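You operate a simulated robot arm through the tools that you are given. There is no shell and no other tool. Be economical: measure what you need, move in short steps, check, and stop when the job is done.

You run a simulated two-armed robot. Do the job below in one go: nothing can be reset, and whatever is moved stays where it is left.

Task
Take the lid off the large jar that says "UW62" on the bench over the lids drawer and lay it down there.
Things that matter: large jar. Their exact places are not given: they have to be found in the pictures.

It is judged by the outcome, as a careful person would: the job done as asked, and still so three seconds after it is handed in. It fails if anything else is knocked over, pushed out of place, dropped, spilled or broken. Lids that push on must go on centred and level and be pressed home; caps that screw on are set level and turned clockwise until they are tight.

Robot
Two 7-joint arms with two-finger parallel grippers on one trunk, on a base that drives. Base frame: it is fixed to the floor where the robot stands at the start and does not move with it; the origin is under the middle of the robot, x ahead of it, y to its left, z up; the surface under the hand at the start is at about z = 900. Lengths are in mm, angles in rad, forces in N, time in s.
The left shoulder is at the start at [70, 177, 1195], the right one opposite. With the tool pointing down near the work surface each hand reaches from about 300 to 740 mm from the robot's upright axis, wherever it stands, measured 20 degrees to its own side. Payload 3.43 kg a hand.
The TCP of each hand is the grasp point between the finger pads, 30 mm short of the fingertips. In the tool frame z runs along the fingers and y along their closing line. Largest opening 94 mm; finger width 28, thickness 10; the body of the gripper, 50 by 96 mm, starts 55 mm behind the TCP.
Orientation is told as [roll, pitch, yaw] about the base's x, y, z axes, in that order, counted from this pose: with the fingers straight down and closing along the base's y, the tool's x points along the base's -x, its y along +y and its z along -z.

Tools
- The arms move only by the tool send_rows. It takes "left_commands", "right_commands" or both (then of equal length, played together; a hand with none holds still); each is a list of rows, each an object (a shift or turn left out is 0, a gripper value left out holds the last) with "delta_pos": the shift along the base's x, y, z in mm, a list of three; "rot": the turn, a rotation vector about the base's x, y, z in rad, a list of three; "fingers": the opening, from 0 (shut) to 1 (fully open). In form: [{"delta_pos": [tx, ty, tz], "rot": [ax, ay, az], "fingers": fingers}, ...]. A call has 1 to 12 rows; each row shifts and turns the commanded pose from where the row before left it. Each row takes 0.2 s and may step no farther than 50 mm and 0.15 rad from the row before; otherwise, or with a gripper value out of range, the whole call is refused. A pose out of reach is approached as far as the arm can. The call stops where the force on the tool passes 40 N (or 10 N more than at its start, if that is more) or the arm is blocked; 0.2 s more then pass. The fingers move at their own pace (about 153 mm/s each) and stop on an object; they squeeze with about 42 N. The grip force told is the motor's: it shows also when the fingers shut on nothing. Time passes only in rows, and 0.2 s behind the last, so rows that do not move let the fingers close. The reply holds the time, the measured pose of the TCP, the force on the tool along the base axes, the opening and the grip force, in the units named above and with some noise, with the torque about the TCP (base axes, N m) and any sound that the robot's microphone picked up.
- Cameras (640 x 400 px; columns grow to the right, rows downward): "scene" is now at [132.7, -1.3, 1497.3]; the picture's right is [-0.02, -1.00, -0.00], its down [-0.72, 0.01, -0.70] and it looks along [0.70, -0.01, -0.72] (base axes); focal length 278 px, centre (320, 200). "left" rides on the left gripper at [76, -14, -102] in its tool frame; the picture's right is [0.18, 0.98, 0.00], its down [-0.75, 0.14, -0.64] and it looks along [-0.63, 0.12, 0.77] (tool axes); focal length 243 px, centre (320, 200). "right" rides on the right gripper at [76, 14, -103] in its tool frame; the picture's right is [-0.18, 0.98, 0.00], its down [-0.75, -0.14, -0.64] and it looks along [-0.63, -0.12, 0.77] (tool axes); focal length 243 px, centre (320, 200).
- snapshot(camera): a new picture of that camera. It takes no simulated time.
- lift_body(by): slides the trunk up (or, below 0, down) by that many mm; the arms and the scene camera ride with it, the base frame stays. It gives what a move gives, with no picture.
- drive_base(legs): drives the robot by 1 to 6 legs, each [ahead, turn to the left] in mm and rad, along the robot's own axes; the way and the turn of a leg run together, so that a leg with both is an arc; at most 1500 mm and 3.142 rad a leg. The arms and the cameras ride along, it lands a little off, and it stops where it bumps. It gives what a move gives.
- head_to(pan, tilt): turns the head with the scene camera to pan (to the left, within 1.501 rad either way) and tilt (down, from -0.506 to 1.204), counted from straight ahead of the robot. It gives what a move gives.
- measure_at(camera, pixels): for up to 12 pixels [column, row] of the newest picture of that camera ("zoom" is the newest enlarged one), the place [x, y, z] in the base frame of the surface seen there, good to about 2 mm. It takes no simulated time.
- enlarge(camera, box): a new picture of the part [left, top, right, bottom] of that camera's present view, enlarged. It takes no simulated time.
- finish_job(): hands the job in; it is judged then, once.

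Work in short steps. Measure before you move; look again where a grasp or a placing could have gone wrong, and mend it. You have 80 turns and 78 pictures in all, those below and enlarged ones among them. Open the grippers and draw the arms clear of the work before you hand the job in, unless the task says otherwise; then end with one line.

The tools are called after ">>>" as a command line: name --argument value ..., lists and objects as JSON in quotes. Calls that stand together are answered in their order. send_rows: Moves the arms, as the interface text tells. Its arguments: {"type":"object","properties":{"left_commands":{"type":"array"},"right_commands":{"type":"array"}},"required":[]} The other tools are called the same way: lift_body (by) slides the trunk up or down; drive_base (legs) drives the base; head_to (pan, tilt) turns the head that bears the scene camera; snapshot (camera) takes a picture; measure_at (camera, pixels) gives the place of the surface under pixels of a picture; enlarge (camera, box) takes an enlarged picture of a part of a camera's view; finish_job () hands the job in.

At the start:

```text
time: 0.0
left_eef_pos: [560.4, 174.0, 1199.3]
left_tool_rot: [0.001, -0.001, 0.001]
left_contact_force: [0.0, -0.5, -0.7]
left_ft_torque: [-0.03, 0.0, 0.02]
left_grip_width: 93.9
left_grasp_force: 0.1
right_eef_pos: [531.7, -249.2, 1254.1]
right_tool_rot: [0.0, 0.0, -0.001]
right_contact_force: [0.1, 0.0, -0.2]
right_ft_torque: [-0.01, 0.01, 0.02]
right_grip_width: 94.1
right_grasp_force: 0.1
trunk travel left (down, up): [-775.0, 65.0]
robot x, y, heading: [2.1, 1.7, -0.004]
head pan, tilt: [-0.016, 0.798]
```

scene: 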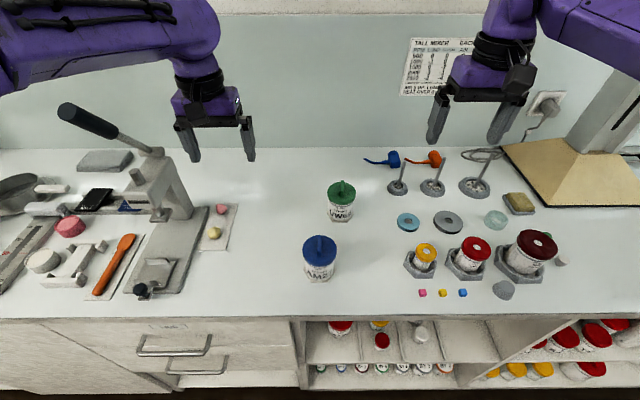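
right: 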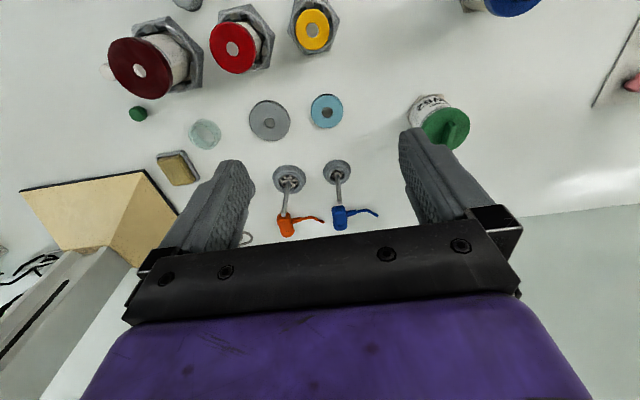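
left: 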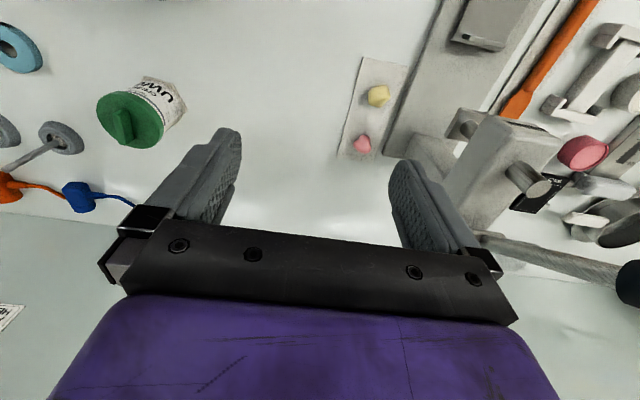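

The green-lidded jar at (340,200) appears to say "UW…", and the blue one at (320,258) "AM…". I enlarge both and the drawer fronts to read the labels.

>>> enlarge --camera "scene" --box '[280, 165, 400, 290]'

>>> enlarge --camera "scene" --box '[100, 300, 300, 400]'

>>> enlarge --camera "left" --box '[80, 60, 220, 160]'

>>> enlarge --camera "scene" --box '[380, 200, 580, 320]'

```text
3.20 times, centred on (340, 228) of scene
```

zoom: 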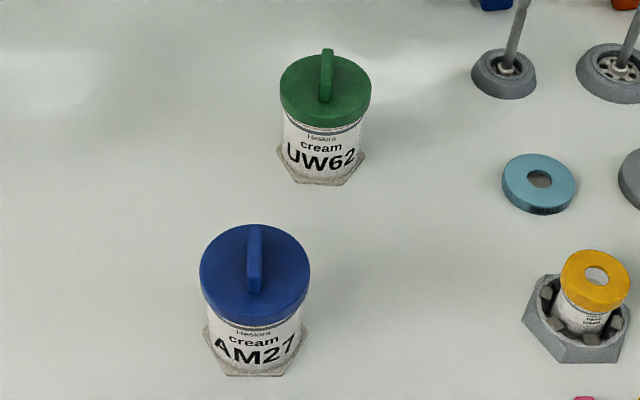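

```text
3.20 times, centred on (200, 350) of scene
```

zoom: 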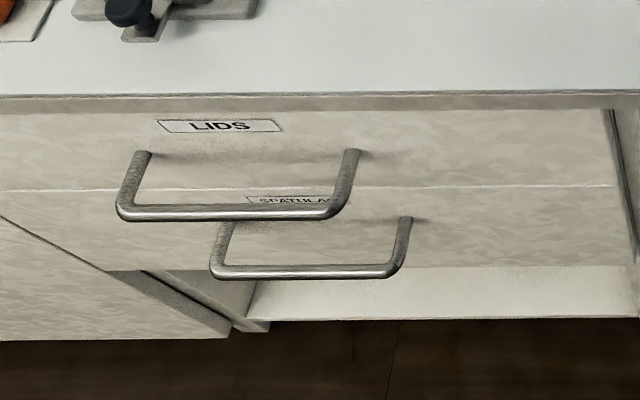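

```text
4.00 times, centred on (150, 110) of left
```

zoom: 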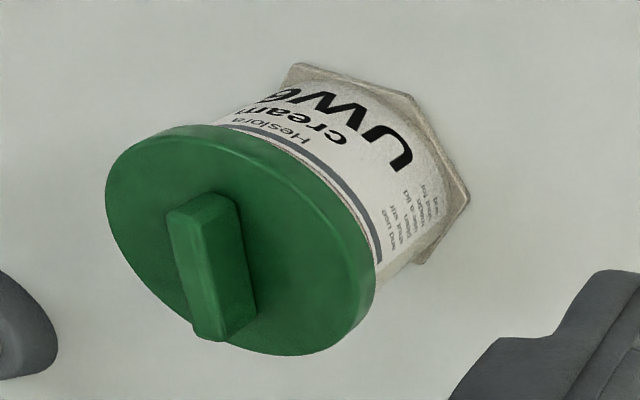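

```text
3.20 times, centred on (480, 260) of scene
```

zoom: 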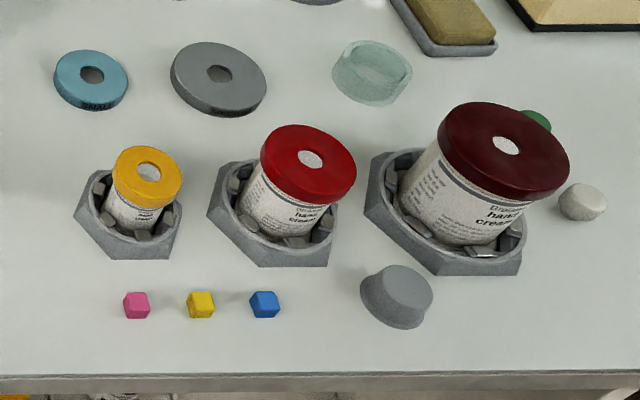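

UW62 is the green-lidded jar. The LIDS drawer is the upper left one, and the bench above it is free around columns 230-290. I measure the jar, the lid and the drawer's extent.

>>> enlarge --camera "scene" --box '[300, 165, 380, 225]'

>>> measure_at --camera "scene" --pixels '[[294, 340], [294, 320], [140, 325], [255, 280], [255, 240], [235, 300], [210, 215], [240, 205], [200, 270], [320, 245], [320, 290], [30, 320]]'

>>> measure_at --camera "left" --pixels '[[125, 112], [132, 141], [122, 128], [130, 128], [116, 124], [135, 125], [110, 105], [155, 125], [140, 102], [188, 107], [150, 79], [170, 115]]'

```text
6.67 times, centred on (340, 195) of scene
```

zoom: 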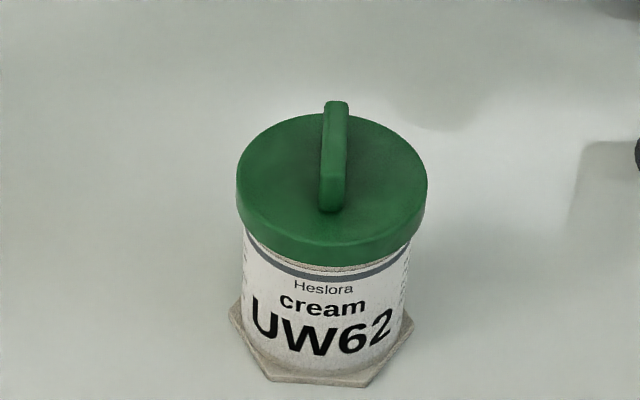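

```text
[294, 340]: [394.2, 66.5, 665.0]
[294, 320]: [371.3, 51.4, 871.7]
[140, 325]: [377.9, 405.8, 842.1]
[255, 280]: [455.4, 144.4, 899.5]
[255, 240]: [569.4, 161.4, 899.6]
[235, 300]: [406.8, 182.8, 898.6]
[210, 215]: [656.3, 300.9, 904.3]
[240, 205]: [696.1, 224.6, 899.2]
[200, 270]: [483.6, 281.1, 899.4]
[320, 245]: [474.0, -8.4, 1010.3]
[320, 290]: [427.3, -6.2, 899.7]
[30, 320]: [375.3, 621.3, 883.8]
```

```text
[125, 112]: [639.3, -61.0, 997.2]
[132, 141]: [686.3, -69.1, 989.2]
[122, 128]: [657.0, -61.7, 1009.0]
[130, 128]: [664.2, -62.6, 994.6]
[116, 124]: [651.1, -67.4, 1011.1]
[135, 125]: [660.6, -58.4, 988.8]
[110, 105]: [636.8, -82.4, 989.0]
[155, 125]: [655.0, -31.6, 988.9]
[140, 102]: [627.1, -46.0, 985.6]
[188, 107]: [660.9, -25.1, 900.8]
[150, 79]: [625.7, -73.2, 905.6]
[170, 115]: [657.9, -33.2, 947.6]
```

The lid top is at z≈989 with a ridge handle up to about 1011. I measure it more finely in the zoom picture.

>>> measure_at --camera "zoom" --pixels '[[337, 106], [334, 140], [331, 185], [331, 203], [240, 185], [424, 185], [331, 250], [331, 258], [331, 232], [290, 115], [380, 118], [330, 380]]'

>>> measure_at --camera "left" --pixels '[[380, 95], [360, 145], [345, 155], [380, 145], [410, 150], [360, 60]]'

```text
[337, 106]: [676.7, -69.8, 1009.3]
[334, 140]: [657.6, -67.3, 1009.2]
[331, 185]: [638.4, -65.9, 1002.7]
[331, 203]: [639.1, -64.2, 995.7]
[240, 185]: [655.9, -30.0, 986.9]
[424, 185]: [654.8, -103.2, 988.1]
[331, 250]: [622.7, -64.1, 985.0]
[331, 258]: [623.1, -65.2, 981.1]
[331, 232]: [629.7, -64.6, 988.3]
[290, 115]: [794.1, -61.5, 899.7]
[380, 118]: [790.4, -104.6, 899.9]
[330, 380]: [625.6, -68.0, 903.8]
```

```text
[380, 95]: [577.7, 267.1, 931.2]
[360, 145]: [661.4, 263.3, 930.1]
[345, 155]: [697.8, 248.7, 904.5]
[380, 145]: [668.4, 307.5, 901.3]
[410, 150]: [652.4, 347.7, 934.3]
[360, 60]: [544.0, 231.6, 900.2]
```

Lid centre is ≈(657,-67), about 76 mm across. The handle runs along x, yawed ≈-0.1, with its top at 1010. I bring the left hand above it and move the right hand aside.

>>> send_rows --left_commands '[{"delta_pos": [16, -40, -13]}, {"delta_pos": [16, -40, -13]}, {"delta_pos": [16, -40, -13]}, {"delta_pos": [16, -40, -13]}, {"delta_pos": [16, -40, -13], "rot": [0, 0, -0.05]}, {"delta_pos": [17, -41, -14], "rot": [0, 0, -0.04]}, {"delta_pos": [0, 0, 0]}]' --right_commands '[{"delta_pos": [0, -40, 0]}, {"delta_pos": [0, -40, 0]}, {"delta_pos": [0, -20, 0]}, {}, {}, {}, {}]'

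>>> snapshot --camera "left"

>>> snapshot --camera "scene"

```text
time: 1.6
left_eef_pos: [611.7, -30.0, 1114.2]
left_tool_rot: [0.002, 0.003, -0.091]
left_contact_force: [0.2, 0.6, 0.4]
left_ft_torque: [0.01, -0.01, -0.01]
left_grip_width: 94.3
left_grasp_force: 0.0
left hand out of reach, approached as far as the arm can: row 5, 6
right_eef_pos: [532.0, -348.2, 1253.5]
right_tool_rot: [0.0, -0.001, -0.001]
right_contact_force: [-0.4, 0.2, -1.1]
right_ft_torque: [-0.02, 0.0, 0.01]
right_grip_width: 93.8
right_grasp_force: 0.1
trunk travel left (down, up): [-775.0, 65.0]
robot x, y, heading: [3.1, -0.3, -0.001]
head pan, tilt: [-0.016, 0.798]
```

```text
69 pictures are left
```

left: 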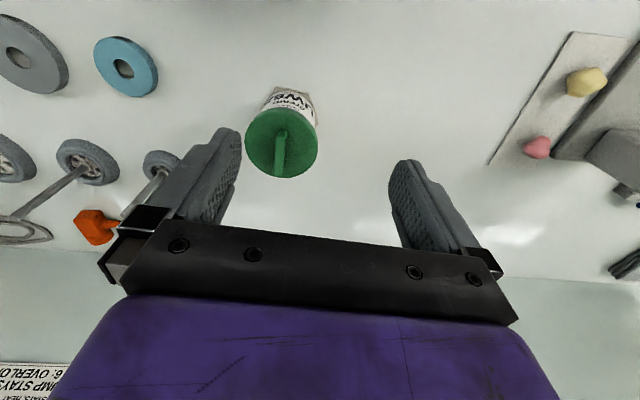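

```text
68 pictures are left
```

scene: 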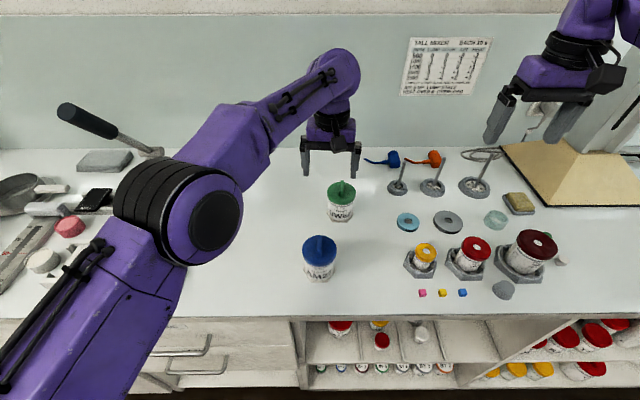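

The left arm falls short by about (45,-37) mm. The hand is above everything nearby, so I turn the robot right by 0.3 rad to bring the left shoulder nearer.

>>> drive_base --legs '[[0, -0.3]]'

>>> snapshot --camera "scene"

```text
time: 3.0
left_eef_pos: [574.5, -212.7, 1114.6]
left_tool_rot: [0.0, 0.0, -0.398]
left_contact_force: [0.4, -0.2, 0.1]
left_ft_torque: [0.0, -0.02, 0.01]
left_grip_width: 94.0
left_grasp_force: 0.0
right_eef_pos: [401.3, -493.1, 1253.4]
right_tool_rot: [-0.001, 0.001, -0.306]
right_contact_force: [1.1, 0.0, -0.5]
right_ft_torque: [0.0, -0.01, -0.01]
right_grip_width: 94.1
right_grasp_force: 0.1
trunk travel left (down, up): [-775.0, 65.0]
robot x, y, heading: [-0.8, 3.6, -0.304]
head pan, tilt: [-0.016, 0.798]
```

```text
67 pictures are left
```

scene: 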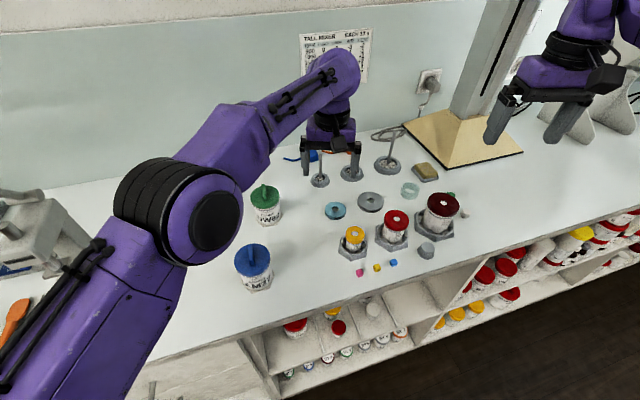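

Now I move the left hand to about (657,-67,1090) and yaw back to -0.1.

>>> send_rows --left_commands '[{"delta_pos": [10, 36, 0], "rot": [0, 0, 0.1]}, {"delta_pos": [18, 36, 0], "rot": [0, 0, 0.1]}, {"delta_pos": [18, 37, 0], "rot": [0, 0, 0.1]}, {"delta_pos": [18, 37, -10]}, {"delta_pos": [18, 0, -15]}, {"delta_pos": [0, 0, 0]}]'

>>> snapshot --camera "left"

>>> enlarge --camera "scene" --box '[210, 130, 330, 250]'

```text
time: 4.4
left_eef_pos: [654.4, -69.2, 1090.1]
left_tool_rot: [0.003, 0.0, -0.098]
left_contact_force: [0.2, 0.5, -0.2]
left_ft_torque: [-0.06, -0.02, 0.0]
left_grip_width: 93.7
left_grasp_force: 0.0
right_eef_pos: [400.8, -492.7, 1252.9]
right_tool_rot: [0.003, 0.0, -0.308]
right_contact_force: [-0.5, -0.5, -0.2]
right_ft_torque: [0.0, 0.01, 0.04]
right_grip_width: 93.9
right_grasp_force: 0.1
trunk travel left (down, up): [-775.0, 65.0]
robot x, y, heading: [1.1, 0.8, -0.306]
head pan, tilt: [-0.016, 0.798]
```

```text
66 pictures are left
```

left: 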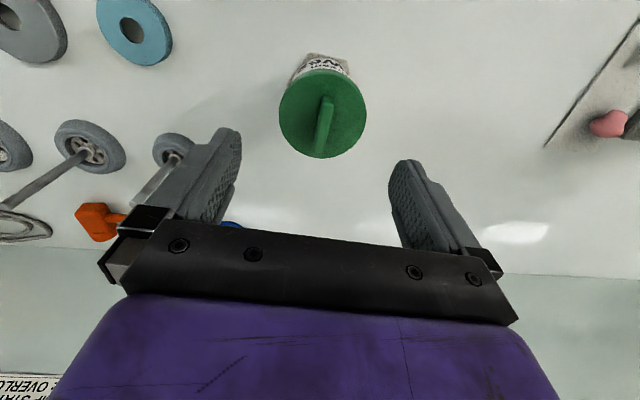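

```text
3.33 times, centred on (270, 190) of scene
```

zoom: 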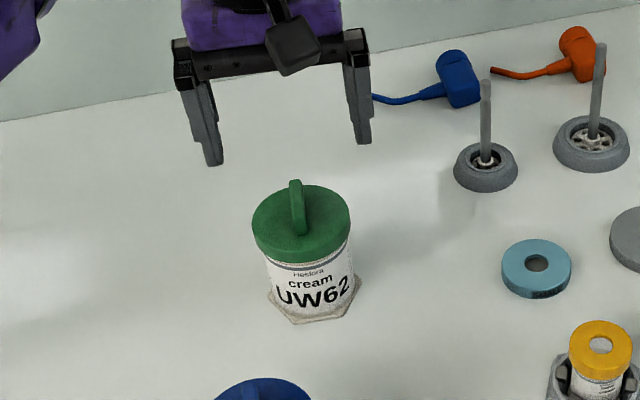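

The handle in the left view runs from (327,98) to (318,153). I check its place and the nearby mixer rod.

>>> measure_at --camera "left" --pixels '[[326, 100], [320, 145], [323, 122], [282, 115], [364, 115], [318, 156]]'

>>> measure_at --camera "zoom" --pixels '[[486, 85], [486, 140], [458, 165], [455, 75], [295, 184], [300, 215], [254, 220], [348, 215]]'

```text
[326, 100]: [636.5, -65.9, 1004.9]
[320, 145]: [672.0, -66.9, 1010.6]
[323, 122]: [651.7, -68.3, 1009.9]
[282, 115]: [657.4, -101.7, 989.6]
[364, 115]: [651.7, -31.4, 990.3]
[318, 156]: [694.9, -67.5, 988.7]
```

```text
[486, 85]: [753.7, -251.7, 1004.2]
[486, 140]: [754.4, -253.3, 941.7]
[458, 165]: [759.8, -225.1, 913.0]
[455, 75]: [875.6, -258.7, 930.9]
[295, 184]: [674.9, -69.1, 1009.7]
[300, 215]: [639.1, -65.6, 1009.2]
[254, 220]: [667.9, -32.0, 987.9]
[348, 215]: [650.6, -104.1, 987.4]
```

All clear. I centre at (656,-67) and descend so the tips sit at z≈992, just above the lid plate, then close on the handle.

>>> send_rows --left_commands '[{"delta_pos": [1, 2, -34]}, {"delta_pos": [0, 0, -24]}, {"delta_pos": [0, 0, -10]}, {}, {"fingers": 0.3}, {"fingers": 0}, {}, {}]'

>>> enlarge --camera "scene" --box '[210, 130, 330, 250]'

>>> snapshot --camera "left"

```text
time: 6.2
left_eef_pos: [659.0, -66.2, 1022.2]
left_tool_rot: [0.0, 0.001, -0.098]
left_contact_force: [0.5, 0.5, -0.3]
left_ft_torque: [0.02, 0.0, 0.03]
left_grip_width: 8.2
left_grasp_force: 41.8
right_eef_pos: [400.8, -492.8, 1253.0]
right_tool_rot: [0.0, 0.0, -0.308]
right_contact_force: [-0.1, 0.6, -0.8]
right_ft_torque: [0.03, 0.03, 0.03]
right_grip_width: 93.7
right_grasp_force: 0.0
trunk travel left (down, up): [-775.0, 65.0]
robot x, y, heading: [4.1, 0.3, -0.307]
head pan, tilt: [-0.016, 0.798]
```

```text
3.33 times, centred on (270, 190) of scene
```

zoom: 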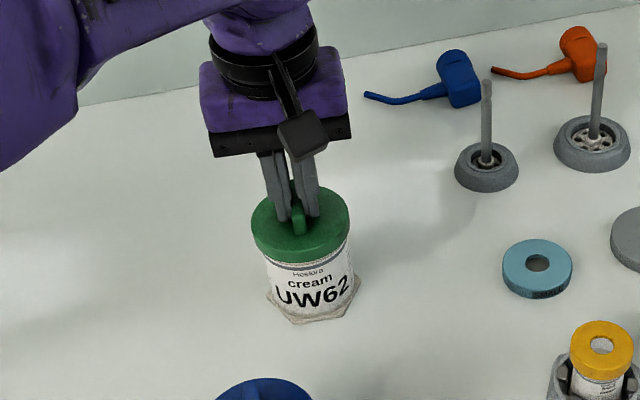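

```text
63 pictures are left
```

left: 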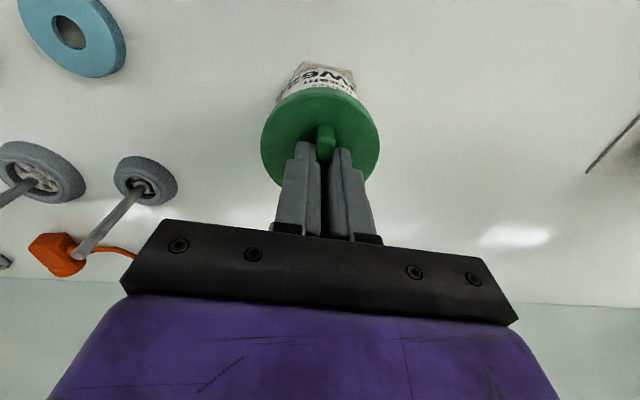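

The handle is gripped at 8.2 mm. I lift by small steps and watch the force.

>>> send_rows --left_commands '[{"delta_pos": [0, 0, 1]}, {"delta_pos": [0, 0, 1]}, {"delta_pos": [0, 0, 1]}, {}]'

>>> enlarge --camera "scene" --box '[230, 170, 310, 230]'

```text
time: 7.2
left_eef_pos: [659.1, -67.1, 1024.8]
left_tool_rot: [0.001, -0.002, -0.099]
left_contact_force: [-0.2, 0.7, -0.8]
left_ft_torque: [0.0, 0.02, 0.0]
left_grip_width: 8.0
left_grasp_force: 42.1
right_eef_pos: [401.5, -494.1, 1253.6]
right_tool_rot: [0.0, -0.001, -0.308]
right_contact_force: [0.2, -0.2, -0.5]
right_ft_torque: [0.0, 0.0, -0.04]
right_grip_width: 94.0
right_grasp_force: 0.1
trunk travel left (down, up): [-775.0, 65.0]
robot x, y, heading: [-0.5, -1.4, -0.307]
head pan, tilt: [-0.016, 0.798]
```

```text
6.67 times, centred on (270, 200) of scene
```

zoom: 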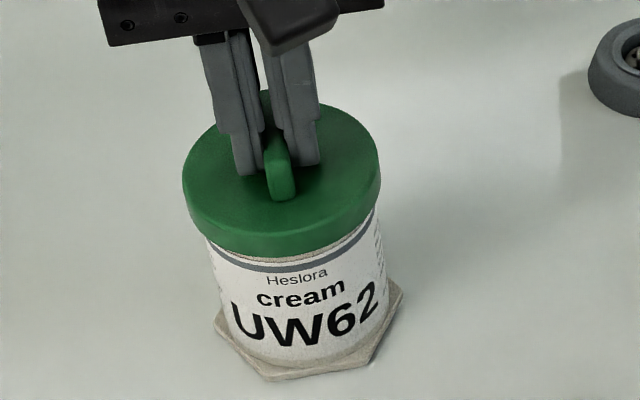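

Almost no load so far (-0.8 N). I lift 10 mm more and look.

>>> send_rows --left_commands '[{"delta_pos": [0, 0, 3]}, {"delta_pos": [0, 0, 3]}, {"delta_pos": [0, 0, 4]}, {}]'

>>> enlarge --camera "scene" --box '[230, 170, 310, 230]'

```text
time: 8.2
left_eef_pos: [657.1, -66.4, 1034.9]
left_tool_rot: [0.0, 0.001, -0.097]
left_contact_force: [-0.7, 0.2, 0.1]
left_ft_torque: [0.01, 0.03, -0.01]
left_grip_width: 8.1
left_grasp_force: 42.3
right_eef_pos: [400.6, -492.0, 1253.0]
right_tool_rot: [0.001, 0.0, -0.307]
right_contact_force: [-0.2, 0.9, -1.4]
right_ft_torque: [-0.03, -0.03, 0.02]
right_grip_width: 93.9
right_grasp_force: 0.0
trunk travel left (down, up): [-775.0, 65.0]
robot x, y, heading: [2.4, 4.4, -0.305]
head pan, tilt: [-0.016, 0.798]
```

```text
6.67 times, centred on (270, 200) of scene
```

zoom: 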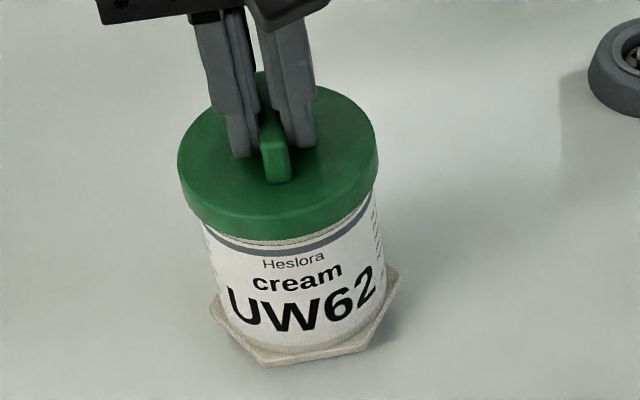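

The whole jar came up, so the lid is on tight and the body has to be held by the other hand. I set the jar back down first and keep hold of the handle.

>>> send_rows --left_commands '[{"delta_pos": [0, 0, -5]}, {"delta_pos": [0, 0, -4]}, {"delta_pos": [0, 0, -2]}, {"delta_pos": [0, 0, -1]}, {"delta_pos": [0, 0, -1]}, {}]'

>>> snapshot --camera "scene"

```text
time: 9.6
left_eef_pos: [656.5, -66.4, 1021.5]
left_tool_rot: [0.001, -0.002, -0.098]
left_contact_force: [2.0, -0.4, 6.6]
left_ft_torque: [0.0, -0.03, 0.02]
left_grip_width: 8.1
left_grasp_force: 41.6
right_eef_pos: [400.4, -492.5, 1253.6]
right_tool_rot: [0.0, 0.0, -0.305]
right_contact_force: [0.5, -0.5, 0.1]
right_ft_torque: [-0.04, -0.02, 0.0]
right_grip_width: 93.9
right_grasp_force: 0.0
trunk travel left (down, up): [-775.0, 65.0]
robot x, y, heading: [-0.4, 1.0, -0.303]
head pan, tilt: [-0.016, 0.798]
```

```text
60 pictures are left
```

scene: 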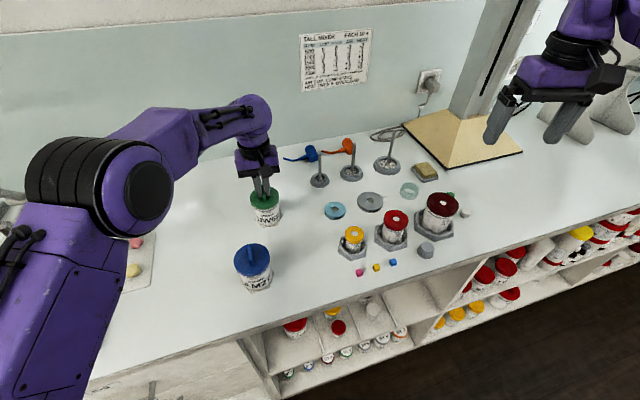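

The jar stands again (6.6 N of support). I measure the obstacles around a right-hand approach to the jar body, and the body's edges.

>>> measure_at --camera "scene" --pixels '[[335, 210], [325, 212], [369, 202], [352, 233], [355, 252], [345, 232], [362, 236], [320, 160], [319, 181], [396, 217], [351, 172], [338, 254]]'

>>> enlarge --camera "scene" --box '[230, 180, 400, 290]'

```text
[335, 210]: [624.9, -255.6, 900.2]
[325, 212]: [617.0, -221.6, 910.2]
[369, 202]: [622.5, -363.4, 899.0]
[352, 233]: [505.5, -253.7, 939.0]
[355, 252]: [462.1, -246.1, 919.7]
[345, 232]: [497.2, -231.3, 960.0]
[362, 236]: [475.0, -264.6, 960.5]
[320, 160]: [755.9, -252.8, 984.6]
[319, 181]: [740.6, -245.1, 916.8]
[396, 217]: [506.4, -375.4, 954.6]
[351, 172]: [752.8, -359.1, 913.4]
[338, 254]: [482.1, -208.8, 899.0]
```

```text
3.64 times, centred on (315, 235) of scene
```

zoom: 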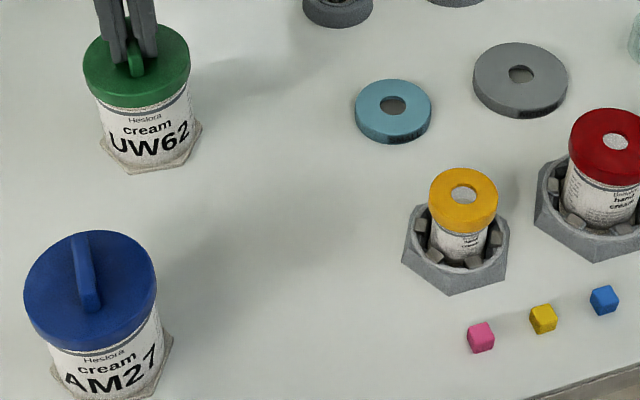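

Body hold planned: the right hand comes from the right-front, fingers pointing at about 70° from x and 22° below level, with its camera on top, clear of the cyan ring (617,-252, z 911) and the yellow jar (487,-248, z 960). First I yaw the right hand while bringing it nearer.

>>> send_rows --right_commands '[{"delta_pos": [10, 10, -5], "rot": [0, 0, -0.147]}, {"delta_pos": [10, 10, -5], "rot": [0, 0, -0.147]}, {"delta_pos": [10, 10, -5], "rot": [0, 0, -0.147]}, {"delta_pos": [10, 10, -5], "rot": [0, 0, -0.147]}, {"delta_pos": [10, 10, -5], "rot": [0, 0, -0.147]}, {"delta_pos": [10, 10, -5], "rot": [0, 0, -0.147]}, {"delta_pos": [10, 10, -5], "rot": [0, 0, -0.147]}, {"delta_pos": [10, 10, -5], "rot": [0, 0, -0.147]}, {"delta_pos": [10, 10, -5], "rot": [0, 0, -0.147]}, {"delta_pos": [10, 10, -5], "rot": [0, 0, -0.147]}, {"delta_pos": [10, 10, -5], "rot": [0, 0, -0.145]}, {}]'

>>> snapshot --camera "scene"

```text
time: 12.2
left_eef_pos: [657.7, -66.6, 1021.8]
left_tool_rot: [0.001, -0.001, -0.099]
left_contact_force: [1.3, 0.7, 7.9]
left_ft_torque: [0.01, -0.08, -0.01]
left_grip_width: 8.3
left_grasp_force: 41.5
right_eef_pos: [494.0, -503.1, 1264.7]
right_tool_rot: [-0.047, 0.006, -1.611]
right_contact_force: [-0.2, 0.2, -0.3]
right_ft_torque: [0.03, 0.01, 0.01]
right_grip_width: 94.1
right_grasp_force: 0.0
right hand out of reach, approached as far as the arm can: row 5, 6, 7, 8, 9, 10, 11
trunk travel left (down, up): [-775.0, 65.0]
robot x, y, heading: [0.1, 2.4, -0.303]
head pan, tilt: [-0.016, 0.798]
```

```text
58 pictures are left
```

scene: 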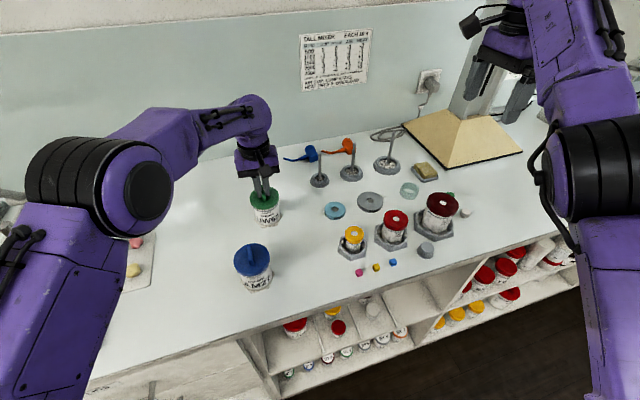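

The yaw stopped at -1.61, probably a wrist limit in this posture; that already means fingers along +y. I now tilt the fingers up toward +y while moving the TCP toward the jar side.

>>> send_rows --right_commands '[{"delta_pos": [5, 28, -5], "rot": [0.147, -0.006, 0]}, {"delta_pos": [5, 28, -5], "rot": [0.147, -0.006, 0]}, {"delta_pos": [5, 28, -5], "rot": [0.147, -0.006, 0]}, {"delta_pos": [5, 28, -5], "rot": [0.147, -0.006, 0]}, {"delta_pos": [5, 28, -5], "rot": [0.147, -0.006, 0]}, {"delta_pos": [5, 28, -5], "rot": [0.147, -0.006, 0]}, {"delta_pos": [5, 28, -5], "rot": [0.147, -0.006, 0]}, {"delta_pos": [5, 28, -5], "rot": [0.147, -0.006, 0]}, {}]'

>>> snapshot --camera "scene"

```text
time: 14.2
left_eef_pos: [656.1, -66.7, 1021.3]
left_tool_rot: [0.0, -0.003, -0.097]
left_contact_force: [-0.1, -1.5, 6.3]
left_ft_torque: [-0.06, -0.08, 0.01]
left_grip_width: 8.0
left_grasp_force: 41.6
right_eef_pos: [509.6, -413.1, 1223.6]
right_tool_rot: [-0.014, 0.757, -1.525]
right_contact_force: [0.1, 0.4, 0.1]
right_ft_torque: [-0.03, 0.0, -0.01]
right_grip_width: 94.1
right_grasp_force: 0.0
right hand out of reach, approached as far as the arm can: row 1, 2, 3, 4, 5, 7, 8
trunk travel left (down, up): [-775.0, 65.0]
robot x, y, heading: [0.9, 1.1, -0.302]
head pan, tilt: [-0.016, 0.798]
```

```text
57 pictures are left
```

scene: 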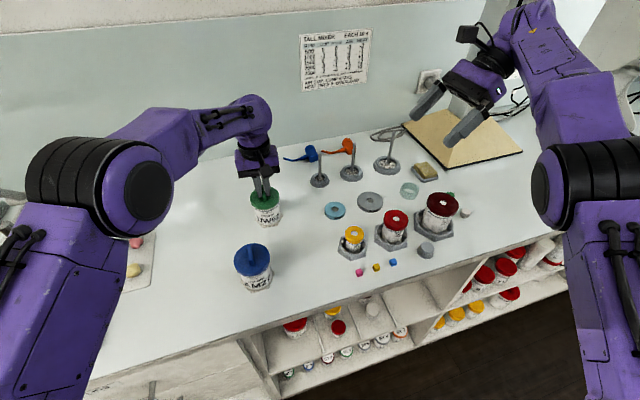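

The hand now points +y and down at 43°. I carry on tilting while bringing it in and down toward a pre-grasp place.

>>> send_rows --right_commands '[{"delta_pos": [0, 25, -20], "rot": [0.05, 0, 0]}, {"delta_pos": [0, 25, -20], "rot": [0.05, 0, 0]}, {"delta_pos": [0, 25, -20], "rot": [0.05, 0, 0]}, {"delta_pos": [0, 25, -20], "rot": [0.05, 0, 0]}, {"delta_pos": [5, 25, -15], "rot": [0.06, 0, 0]}, {"delta_pos": [10, 20, -15], "rot": [0.06, 0, 0]}, {"delta_pos": [10, 20, -15], "rot": [0.06, 0, 0]}, {"delta_pos": [10, 10, -15], "rot": [0.05, 0, 0]}, {}]'

>>> snapshot --camera "scene"

```text
time: 16.2
left_eef_pos: [655.6, -66.3, 1021.0]
left_tool_rot: [-0.001, 0.001, -0.097]
left_contact_force: [0.1, -0.8, 6.1]
left_ft_torque: [-0.03, 0.01, 0.02]
left_grip_width: 8.3
left_grasp_force: 41.7
right_eef_pos: [506.1, -421.5, 1052.2]
right_tool_rot: [0.023, 1.088, -1.482]
right_contact_force: [0.3, -0.5, 0.2]
right_ft_torque: [-0.03, -0.01, 0.01]
right_grip_width: 94.1
right_grasp_force: 0.0
right hand out of reach, approached as far as the arm can: row 1, 2, 3, 4, 5, 6, 7, 8
trunk travel left (down, up): [-775.0, 65.0]
robot x, y, heading: [-0.2, -1.3, -0.31]
head pan, tilt: [-0.016, 0.798]
```

```text
56 pictures are left
```

scene: 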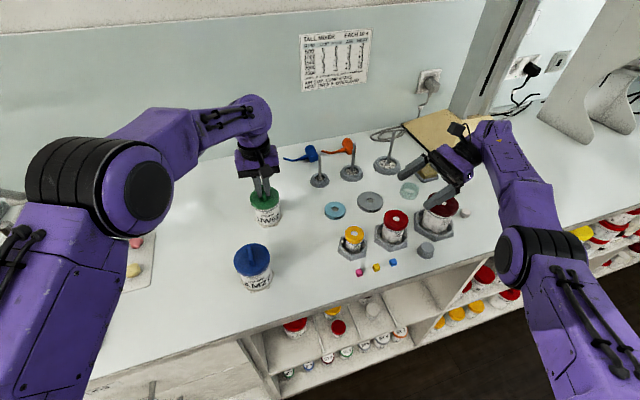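

The hand hangs back because the wrist is bent nearly 107° from the robot's heading. I swing the pointing direction toward φ≈60° (turn about z by -0.6), which straightens the wrist, and move in.

>>> send_rows --right_commands '[{"delta_pos": [5, 10, 5], "rot": [0, 0, -0.1]}, {"delta_pos": [5, 15, 5], "rot": [0, 0, -0.1]}, {"delta_pos": [5, 20, 0], "rot": [0, 0, -0.1]}, {"delta_pos": [5, 25, 0], "rot": [0, 0, -0.1]}, {"delta_pos": [5, 25, 0], "rot": [0, 0, -0.1]}, {"delta_pos": [5, 25, 0], "rot": [0, 0, -0.1]}, {}]'

>>> snapshot --camera "scene"

```text
time: 17.8
left_eef_pos: [655.7, -66.2, 1021.3]
left_tool_rot: [-0.001, 0.0, -0.097]
left_contact_force: [0.7, -0.2, 4.8]
left_ft_torque: [-0.05, -0.01, 0.02]
left_grip_width: 8.2
left_grasp_force: 41.7
right_eef_pos: [506.1, -422.7, 1053.4]
right_tool_rot: [0.022, 1.088, -1.484]
right_contact_force: [-0.5, 0.3, -0.3]
right_ft_torque: [-0.01, 0.02, 0.03]
right_grip_width: 94.0
right_grasp_force: 0.1
right hand out of reach, approached as far as the arm can: row 1, 2, 3, 4, 5, 6
trunk travel left (down, up): [-775.0, 65.0]
robot x, y, heading: [2.1, -1.8, -0.306]
head pan, tilt: [-0.016, 0.798]
```

```text
55 pictures are left
```

scene: 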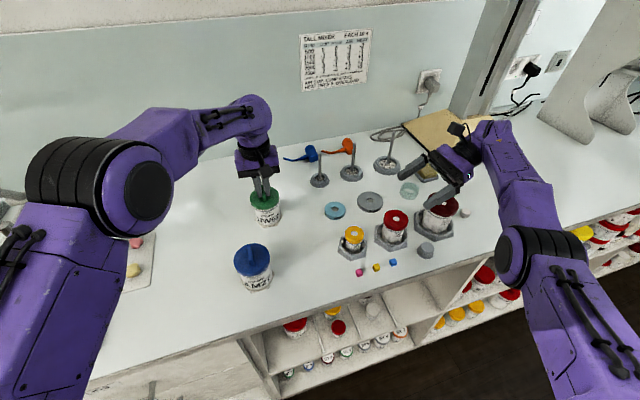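

The right wrist is at a joint limit here, so I change plan. The lid holds the jar well, so I carry the jar in the air closer to the robot to about (430,-135). There the right hand can take the body in its present orientation. I lift first.

>>> send_rows --left_commands '[{"delta_pos": [0, 0, 10]}, {"delta_pos": [0, 0, 25]}, {"delta_pos": [0, 0, 30]}, {"delta_pos": [0, 0, 30]}, {"delta_pos": [0, 0, 30]}, {"delta_pos": [0, 0, 25]}, {"delta_pos": [-10, -3, 10]}, {"delta_pos": [-22, -6, 0]}, {"delta_pos": [-25, -8, 0]}, {"delta_pos": [-25, -8, 0]}, {"delta_pos": [-25, -8, 0]}, {}]'

>>> snapshot --camera "scene"

```text
time: 20.4
left_eef_pos: [551.4, -98.0, 1181.9]
left_tool_rot: [0.0, 0.002, -0.1]
left_contact_force: [0.5, 0.1, -0.7]
left_ft_torque: [0.03, -0.01, 0.04]
left_grip_width: 7.9
left_grasp_force: 41.7
right_eef_pos: [508.4, -421.0, 1053.4]
right_tool_rot: [0.018, 1.087, -1.486]
right_contact_force: [0.6, 0.9, -0.5]
right_ft_torque: [-0.03, 0.02, -0.01]
right_grip_width: 94.0
right_grasp_force: 0.0
trunk travel left (down, up): [-775.0, 65.0]
robot x, y, heading: [-2.0, -1.3, -0.31]
head pan, tilt: [-0.016, 0.798]
```

```text
54 pictures are left
```

scene: 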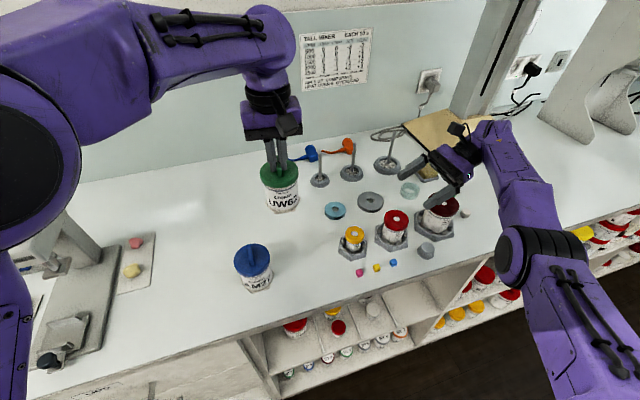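

The jar hangs level from the lid. Now I move the right hand up and in, well short of the jar.

>>> send_rows --right_commands '[{"delta_pos": [-8, 0, 15]}, {"delta_pos": [-10, 5, 15]}, {"delta_pos": [-10, 15, 15]}, {"delta_pos": [-10, 20, 0]}, {"delta_pos": [-10, 25, 0]}, {"delta_pos": [-5, 25, 0]}, {}]' --left_commands '[{"delta_pos": [-20, -3, 0]}, {"delta_pos": [-20, -3, 0], "rot": [0, 0, -0.1]}, {"delta_pos": [-20, -3, 0], "rot": [0, 0, -0.1]}, {"delta_pos": [-20, -3, 0], "rot": [0, 0, -0.1]}, {"delta_pos": [-15, -3, 0], "rot": [0, 0, -0.1]}, {"rot": [0, 0, -0.1]}, {}]'

>>> snapshot --camera "scene"

```text
time: 22.0
left_eef_pos: [455.3, -113.5, 1179.5]
left_tool_rot: [0.001, 0.0, -0.6]
left_contact_force: [-0.2, 0.2, 0.2]
left_ft_torque: [-0.01, -0.01, -0.01]
left_grip_width: 8.2
left_grasp_force: 42.5
right_eef_pos: [515.1, -415.8, 1083.8]
right_tool_rot: [0.02, 1.088, -1.484]
right_contact_force: [-0.1, 0.4, 0.3]
right_ft_torque: [-0.01, 0.01, -0.02]
right_grip_width: 93.9
right_grasp_force: 0.0
right hand out of reach, approached as far as the arm can: row 1, 2, 3, 4, 5, 6
trunk travel left (down, up): [-775.0, 65.0]
robot x, y, heading: [0.6, -0.8, -0.308]
head pan, tilt: [-0.016, 0.798]
```

```text
53 pictures are left
```

scene: 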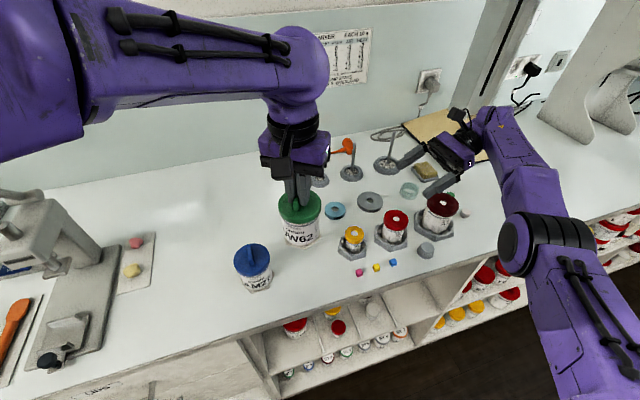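

The right arm is still pinned by its limits in this pose. In the air the camera may hang below, so I'll use the natural forward-pointing posture instead. First I undo the tilt and bring the right hand up and back.

>>> send_rows --right_commands '[{"delta_pos": [0, -5, 20], "rot": [-0.1355, -0.012, 0]}, {"delta_pos": [-5, -5, 20], "rot": [-0.1355, -0.012, 0]}, {"delta_pos": [-10, -10, 20], "rot": [-0.1355, -0.012, 0]}, {"delta_pos": [-10, -10, 20], "rot": [-0.1355, -0.012, 0]}, {"delta_pos": [-15, -10, 20], "rot": [-0.1355, -0.012, 0]}, {"delta_pos": [-15, -10, 20], "rot": [-0.1355, -0.012, 0]}, {"delta_pos": [-15, -10, 20], "rot": [-0.1355, -0.012, 0]}, {"delta_pos": [-15, -10, 20], "rot": [-0.1355, -0.012, 0]}, {"delta_pos": [-10, 0, 0], "rot": [0, 0, 0.14]}, {"delta_pos": [-10, 0, 0], "rot": [0, 0, 0.14]}, {"rot": [0, 0, 0.14]}, {"rot": [0, 0, 0.14]}]'

```text
time: 24.6
left_eef_pos: [455.5, -113.9, 1179.7]
left_tool_rot: [0.001, -0.001, -0.599]
left_contact_force: [0.1, 0.5, -0.4]
left_ft_torque: [0.01, -0.02, 0.0]
left_grip_width: 8.1
left_grasp_force: 42.2
right_eef_pos: [450.4, -561.1, 1286.8]
right_tool_rot: [0.023, 0.065, -0.917]
right_contact_force: [0.2, 0.8, 0.1]
right_ft_torque: [-0.01, -0.04, 0.02]
right_grip_width: 94.0
right_grasp_force: 0.0
right hand out of reach, approached as far as the arm can: row 1, 2, 3, 4, 5, 6, 7, 8, 9, 10, 12
trunk travel left (down, up): [-775.0, 65.0]
robot x, y, heading: [-2.6, 0.8, -0.309]
head pan, tilt: [-0.016, 0.798]
```

It moved freely. I continue yawing to about +0.5 and draw the hand back and inward.

>>> send_rows --right_commands '[{"delta_pos": [-15, 5, -8], "rot": [0, 0, 0.14]}, {"delta_pos": [-15, 5, -8], "rot": [0, 0, 0.14]}, {"delta_pos": [-15, 5, -8], "rot": [0, 0, 0.14]}, {"delta_pos": [-15, 5, -8], "rot": [0, 0, 0.14]}, {"delta_pos": [-15, 5, -8], "rot": [0, 0, 0.14]}, {"delta_pos": [-10, 10, -8], "rot": [0, 0, 0.14]}, {"delta_pos": [-10, 10, -8], "rot": [0, 0, 0.14]}, {"delta_pos": [-10, 10, -8], "rot": [0, 0, 0.14]}, {"delta_pos": [0, 10, -8], "rot": [0, 0, 0.14]}, {"delta_pos": [0, 10, 0], "rot": [0, 0, 0.14]}, {}]'

>>> snapshot --camera "scene"

```text
time: 27.0
left_eef_pos: [453.7, -113.3, 1179.4]
left_tool_rot: [0.001, 0.0, -0.598]
left_contact_force: [-0.2, 0.0, -0.1]
left_ft_torque: [0.01, 0.02, 0.02]
left_grip_width: 8.2
left_grasp_force: 41.5
right_eef_pos: [349.7, -495.6, 1219.4]
right_tool_rot: [0.018, 0.068, 0.479]
right_contact_force: [-0.8, -0.6, 0.0]
right_ft_torque: [0.01, -0.03, 0.01]
right_grip_width: 94.1
right_grasp_force: 0.1
right hand out of reach, approached as far as the arm can: row 1
trunk travel left (down, up): [-775.0, 65.0]
robot x, y, heading: [1.9, -1.3, -0.308]
head pan, tilt: [-0.016, 0.798]
```

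```text
52 pictures are left
```

scene: 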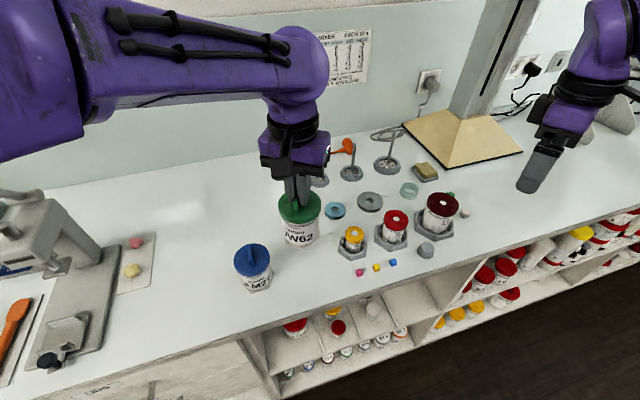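

The yaw is free this way. Now I tilt the right fingers forward-up while moving in, and move the jar a bit farther out to x≈530.

>>> send_rows --right_commands '[{"delta_pos": [8, 18, -2], "rot": [0.068, -0.131, 0]}, {"delta_pos": [8, 18, -2], "rot": [0.068, -0.131, 0]}, {"delta_pos": [8, 18, -2], "rot": [0.068, -0.131, 0]}, {"delta_pos": [8, 18, -2], "rot": [0.068, -0.131, 0]}, {"delta_pos": [8, 18, -2], "rot": [0.068, -0.131, 0]}, {"delta_pos": [8, 18, -2], "rot": [0.068, -0.131, 0]}, {"delta_pos": [8, 18, -2], "rot": [0.068, -0.131, 0]}, {"delta_pos": [8, 18, -2], "rot": [0.068, -0.131, 0]}, {}]' --left_commands '[{"delta_pos": [15, 3, 0]}, {"delta_pos": [20, 4, 0]}, {"delta_pos": [20, 5, 0]}, {"delta_pos": [20, 5, 0]}, {}, {}, {}, {}, {}]'

>>> snapshot --camera "scene"

>>> snapshot --camera "right"

```text
time: 29.0
left_eef_pos: [529.1, -97.4, 1179.9]
left_tool_rot: [0.0, 0.0, -0.599]
left_contact_force: [-0.3, -0.4, -0.4]
left_ft_torque: [-0.02, 0.01, -0.01]
left_grip_width: 8.1
left_grasp_force: 42.2
right_eef_pos: [414.5, -350.7, 1204.6]
right_tool_rot: [0.022, -1.116, 0.476]
right_contact_force: [-0.4, -0.3, -0.3]
right_ft_torque: [-0.01, 0.0, -0.03]
right_grip_width: 94.1
right_grasp_force: 0.0
trunk travel left (down, up): [-775.0, 65.0]
robot x, y, heading: [1.2, 0.4, -0.306]
head pan, tilt: [-0.016, 0.798]
```

```text
51 pictures are left
```

scene: 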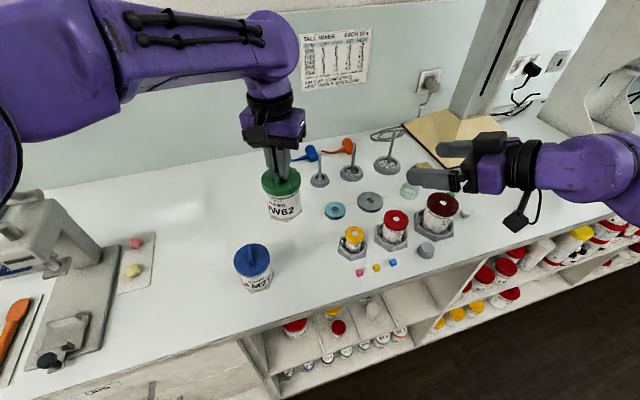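

```text
50 pictures are left
```

right: 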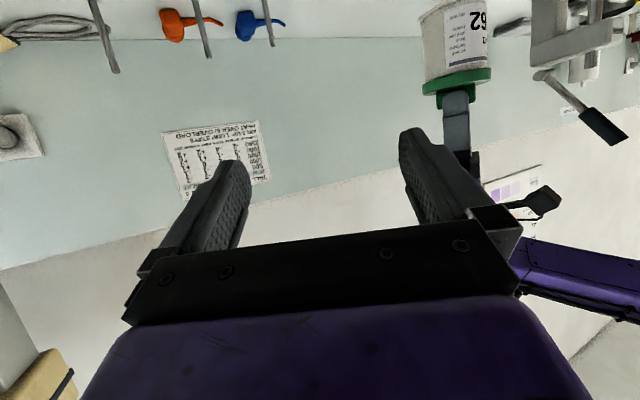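

Fully reached this time: the right fingers point φ≈27° and 26° below level. I turn by +0.45 about z and move to a pre-grasp 100 mm short of the jar axis (529,-97), at body height z≈1095.

>>> send_rows --right_commands '[{"delta_pos": [8, 24, -15], "rot": [0, 0, 0.1125]}, {"delta_pos": [8, 25, -15], "rot": [0, 0, 0.1125]}, {"delta_pos": [8, 25, -16], "rot": [0, 0, 0.1125]}, {"delta_pos": [8, 25, -16], "rot": [0, 0, 0.1125]}, {"delta_pos": [8, 25, -16]}, {"delta_pos": [7, 25, -16]}, {"delta_pos": [7, 25, -16]}, {}]'

>>> snapshot --camera "scene"

>>> snapshot --camera "right"

```text
time: 30.8
left_eef_pos: [528.8, -97.7, 1181.0]
left_tool_rot: [0.0, 0.0, -0.599]
left_contact_force: [0.4, -1.5, 0.3]
left_ft_torque: [0.0, -0.01, -0.02]
left_grip_width: 8.2
left_grasp_force: 42.3
right_eef_pos: [467.0, -178.7, 1092.2]
right_tool_rot: [0.022, -1.113, 0.927]
right_contact_force: [-1.1, 1.0, 0.0]
right_ft_torque: [-0.01, -0.02, 0.0]
right_grip_width: 93.9
right_grasp_force: 0.0
trunk travel left (down, up): [-775.0, 65.0]
robot x, y, heading: [0.1, -1.1, -0.308]
head pan, tilt: [-0.016, 0.798]
```

```text
49 pictures are left
```

scene: 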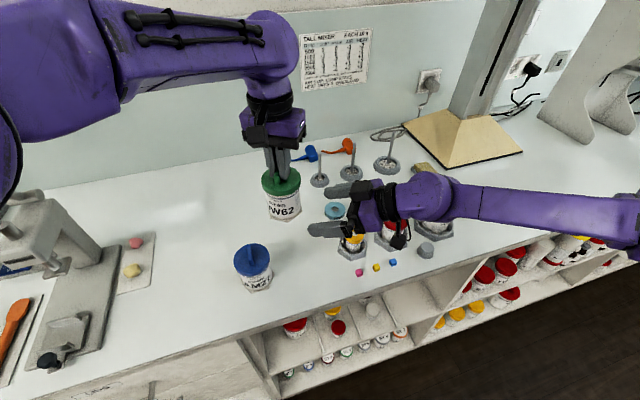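

```text
48 pictures are left
```

right: 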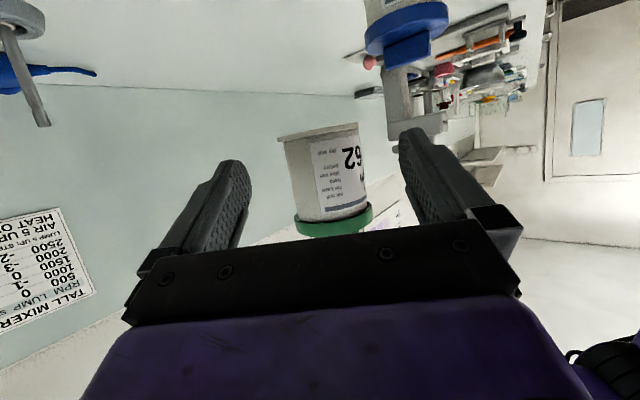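

Well aligned. Before gripping I turn the left hand, lid and jar together, by -1.3 about z, to gain room for a counter-clockwise unscrewing stroke.

>>> send_rows --left_commands '[{"rot": [0, 0, -0.13]}, {"rot": [0, 0, -0.13]}, {"rot": [0, 0, -0.13]}, {"rot": [0, 0, -0.13]}, {"rot": [0, 0, -0.13]}, {"rot": [0, 0, -0.13]}, {"rot": [0, 0, -0.13]}, {"rot": [0, 0, -0.13]}, {"rot": [0, 0, -0.13]}, {"rot": [0, 0, -0.13]}, {}]'

>>> snapshot --camera "right"

```text
time: 33.2
left_eef_pos: [531.2, -97.4, 1180.0]
left_tool_rot: [0.001, 0.0, -1.902]
left_contact_force: [0.0, 0.4, -0.7]
left_ft_torque: [0.03, -0.02, 0.01]
left_grip_width: 8.4
left_grasp_force: 41.5
right_eef_pos: [468.7, -178.0, 1092.9]
right_tool_rot: [0.021, -1.113, 0.925]
right_contact_force: [0.4, -0.6, 0.7]
right_ft_torque: [0.04, -0.02, -0.02]
right_grip_width: 94.1
right_grasp_force: 0.1
trunk travel left (down, up): [-775.0, 65.0]
robot x, y, heading: [-0.1, 0.4, -0.307]
head pan, tilt: [-0.016, 0.798]
```

```text
47 pictures are left
```

right: 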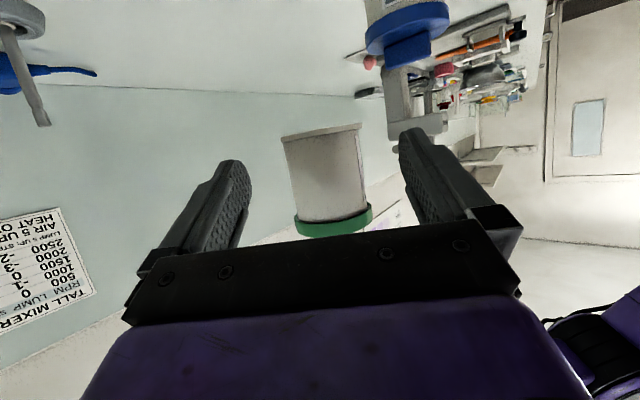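

Good. I advance the right hand (56,72,+2) so the pads straddle the jar body, without closing yet, and look.

>>> send_rows --right_commands '[{"delta_pos": [15, 19, 0]}, {"delta_pos": [15, 19, 0]}, {"delta_pos": [14, 18, 1]}, {"delta_pos": [12, 16, 1]}, {}]'

>>> snapshot --camera "right"

>>> enlarge --camera "scene" --box '[210, 80, 410, 280]'

```text
time: 34.4
left_eef_pos: [529.0, -98.1, 1180.3]
left_tool_rot: [0.0, 0.001, -1.9]
left_contact_force: [-0.4, -0.4, -0.4]
left_ft_torque: [0.0, 0.02, -0.03]
left_grip_width: 8.3
left_grasp_force: 42.0
right_eef_pos: [524.9, -105.7, 1093.5]
right_tool_rot: [0.023, -1.114, 0.927]
right_contact_force: [-0.1, 0.3, 0.4]
right_ft_torque: [-0.02, 0.0, 0.01]
right_grip_width: 93.7
right_grasp_force: 0.1
trunk travel left (down, up): [-775.0, 65.0]
robot x, y, heading: [-1.5, -1.5, -0.311]
head pan, tilt: [-0.016, 0.798]
```

```text
46 pictures are left
```

right: 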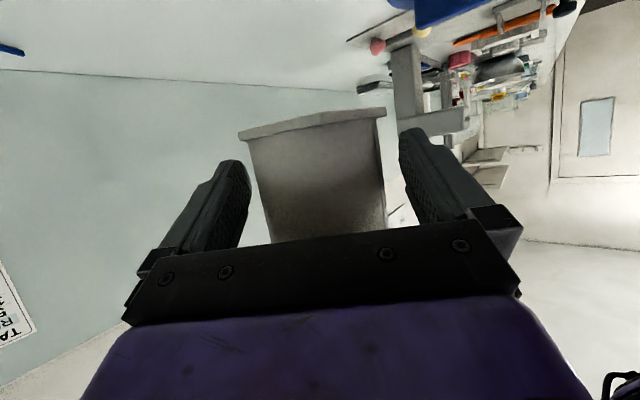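

```text
2.00 times, centred on (310, 180) of scene
```

zoom: 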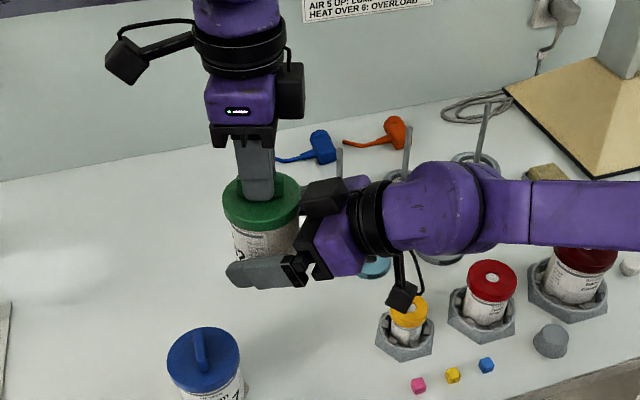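

The body sits centred between the pads (columns 250–385). I close the right gripper.

>>> send_rows --right_commands '[{"fingers": 0.75}, {"fingers": 0.6}, {"fingers": 0.3}, {"fingers": 0.0}, {}, {}]'

>>> snapshot --camera "right"

```text
time: 35.8
left_eef_pos: [531.3, -97.1, 1181.0]
left_tool_rot: [-0.001, 0.0, -1.899]
left_contact_force: [0.7, 0.0, 1.4]
left_ft_torque: [0.03, -0.01, -0.03]
left_grip_width: 8.0
left_grasp_force: 42.6
right_eef_pos: [524.6, -105.6, 1093.0]
right_tool_rot: [0.024, -1.114, 0.926]
right_contact_force: [-0.5, 0.5, -0.1]
right_ft_torque: [-0.01, -0.02, 0.0]
right_grip_width: 71.0
right_grasp_force: 42.0
trunk travel left (down, up): [-775.0, 65.0]
robot x, y, heading: [4.4, -2.5, -0.308]
head pan, tilt: [-0.016, 0.798]
heard: snap
```

```text
44 pictures are left
```

right: 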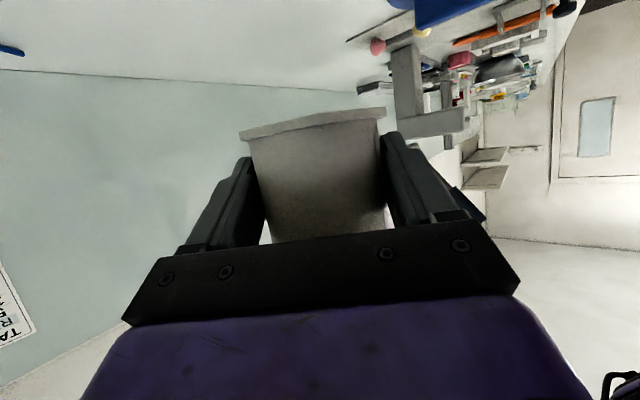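

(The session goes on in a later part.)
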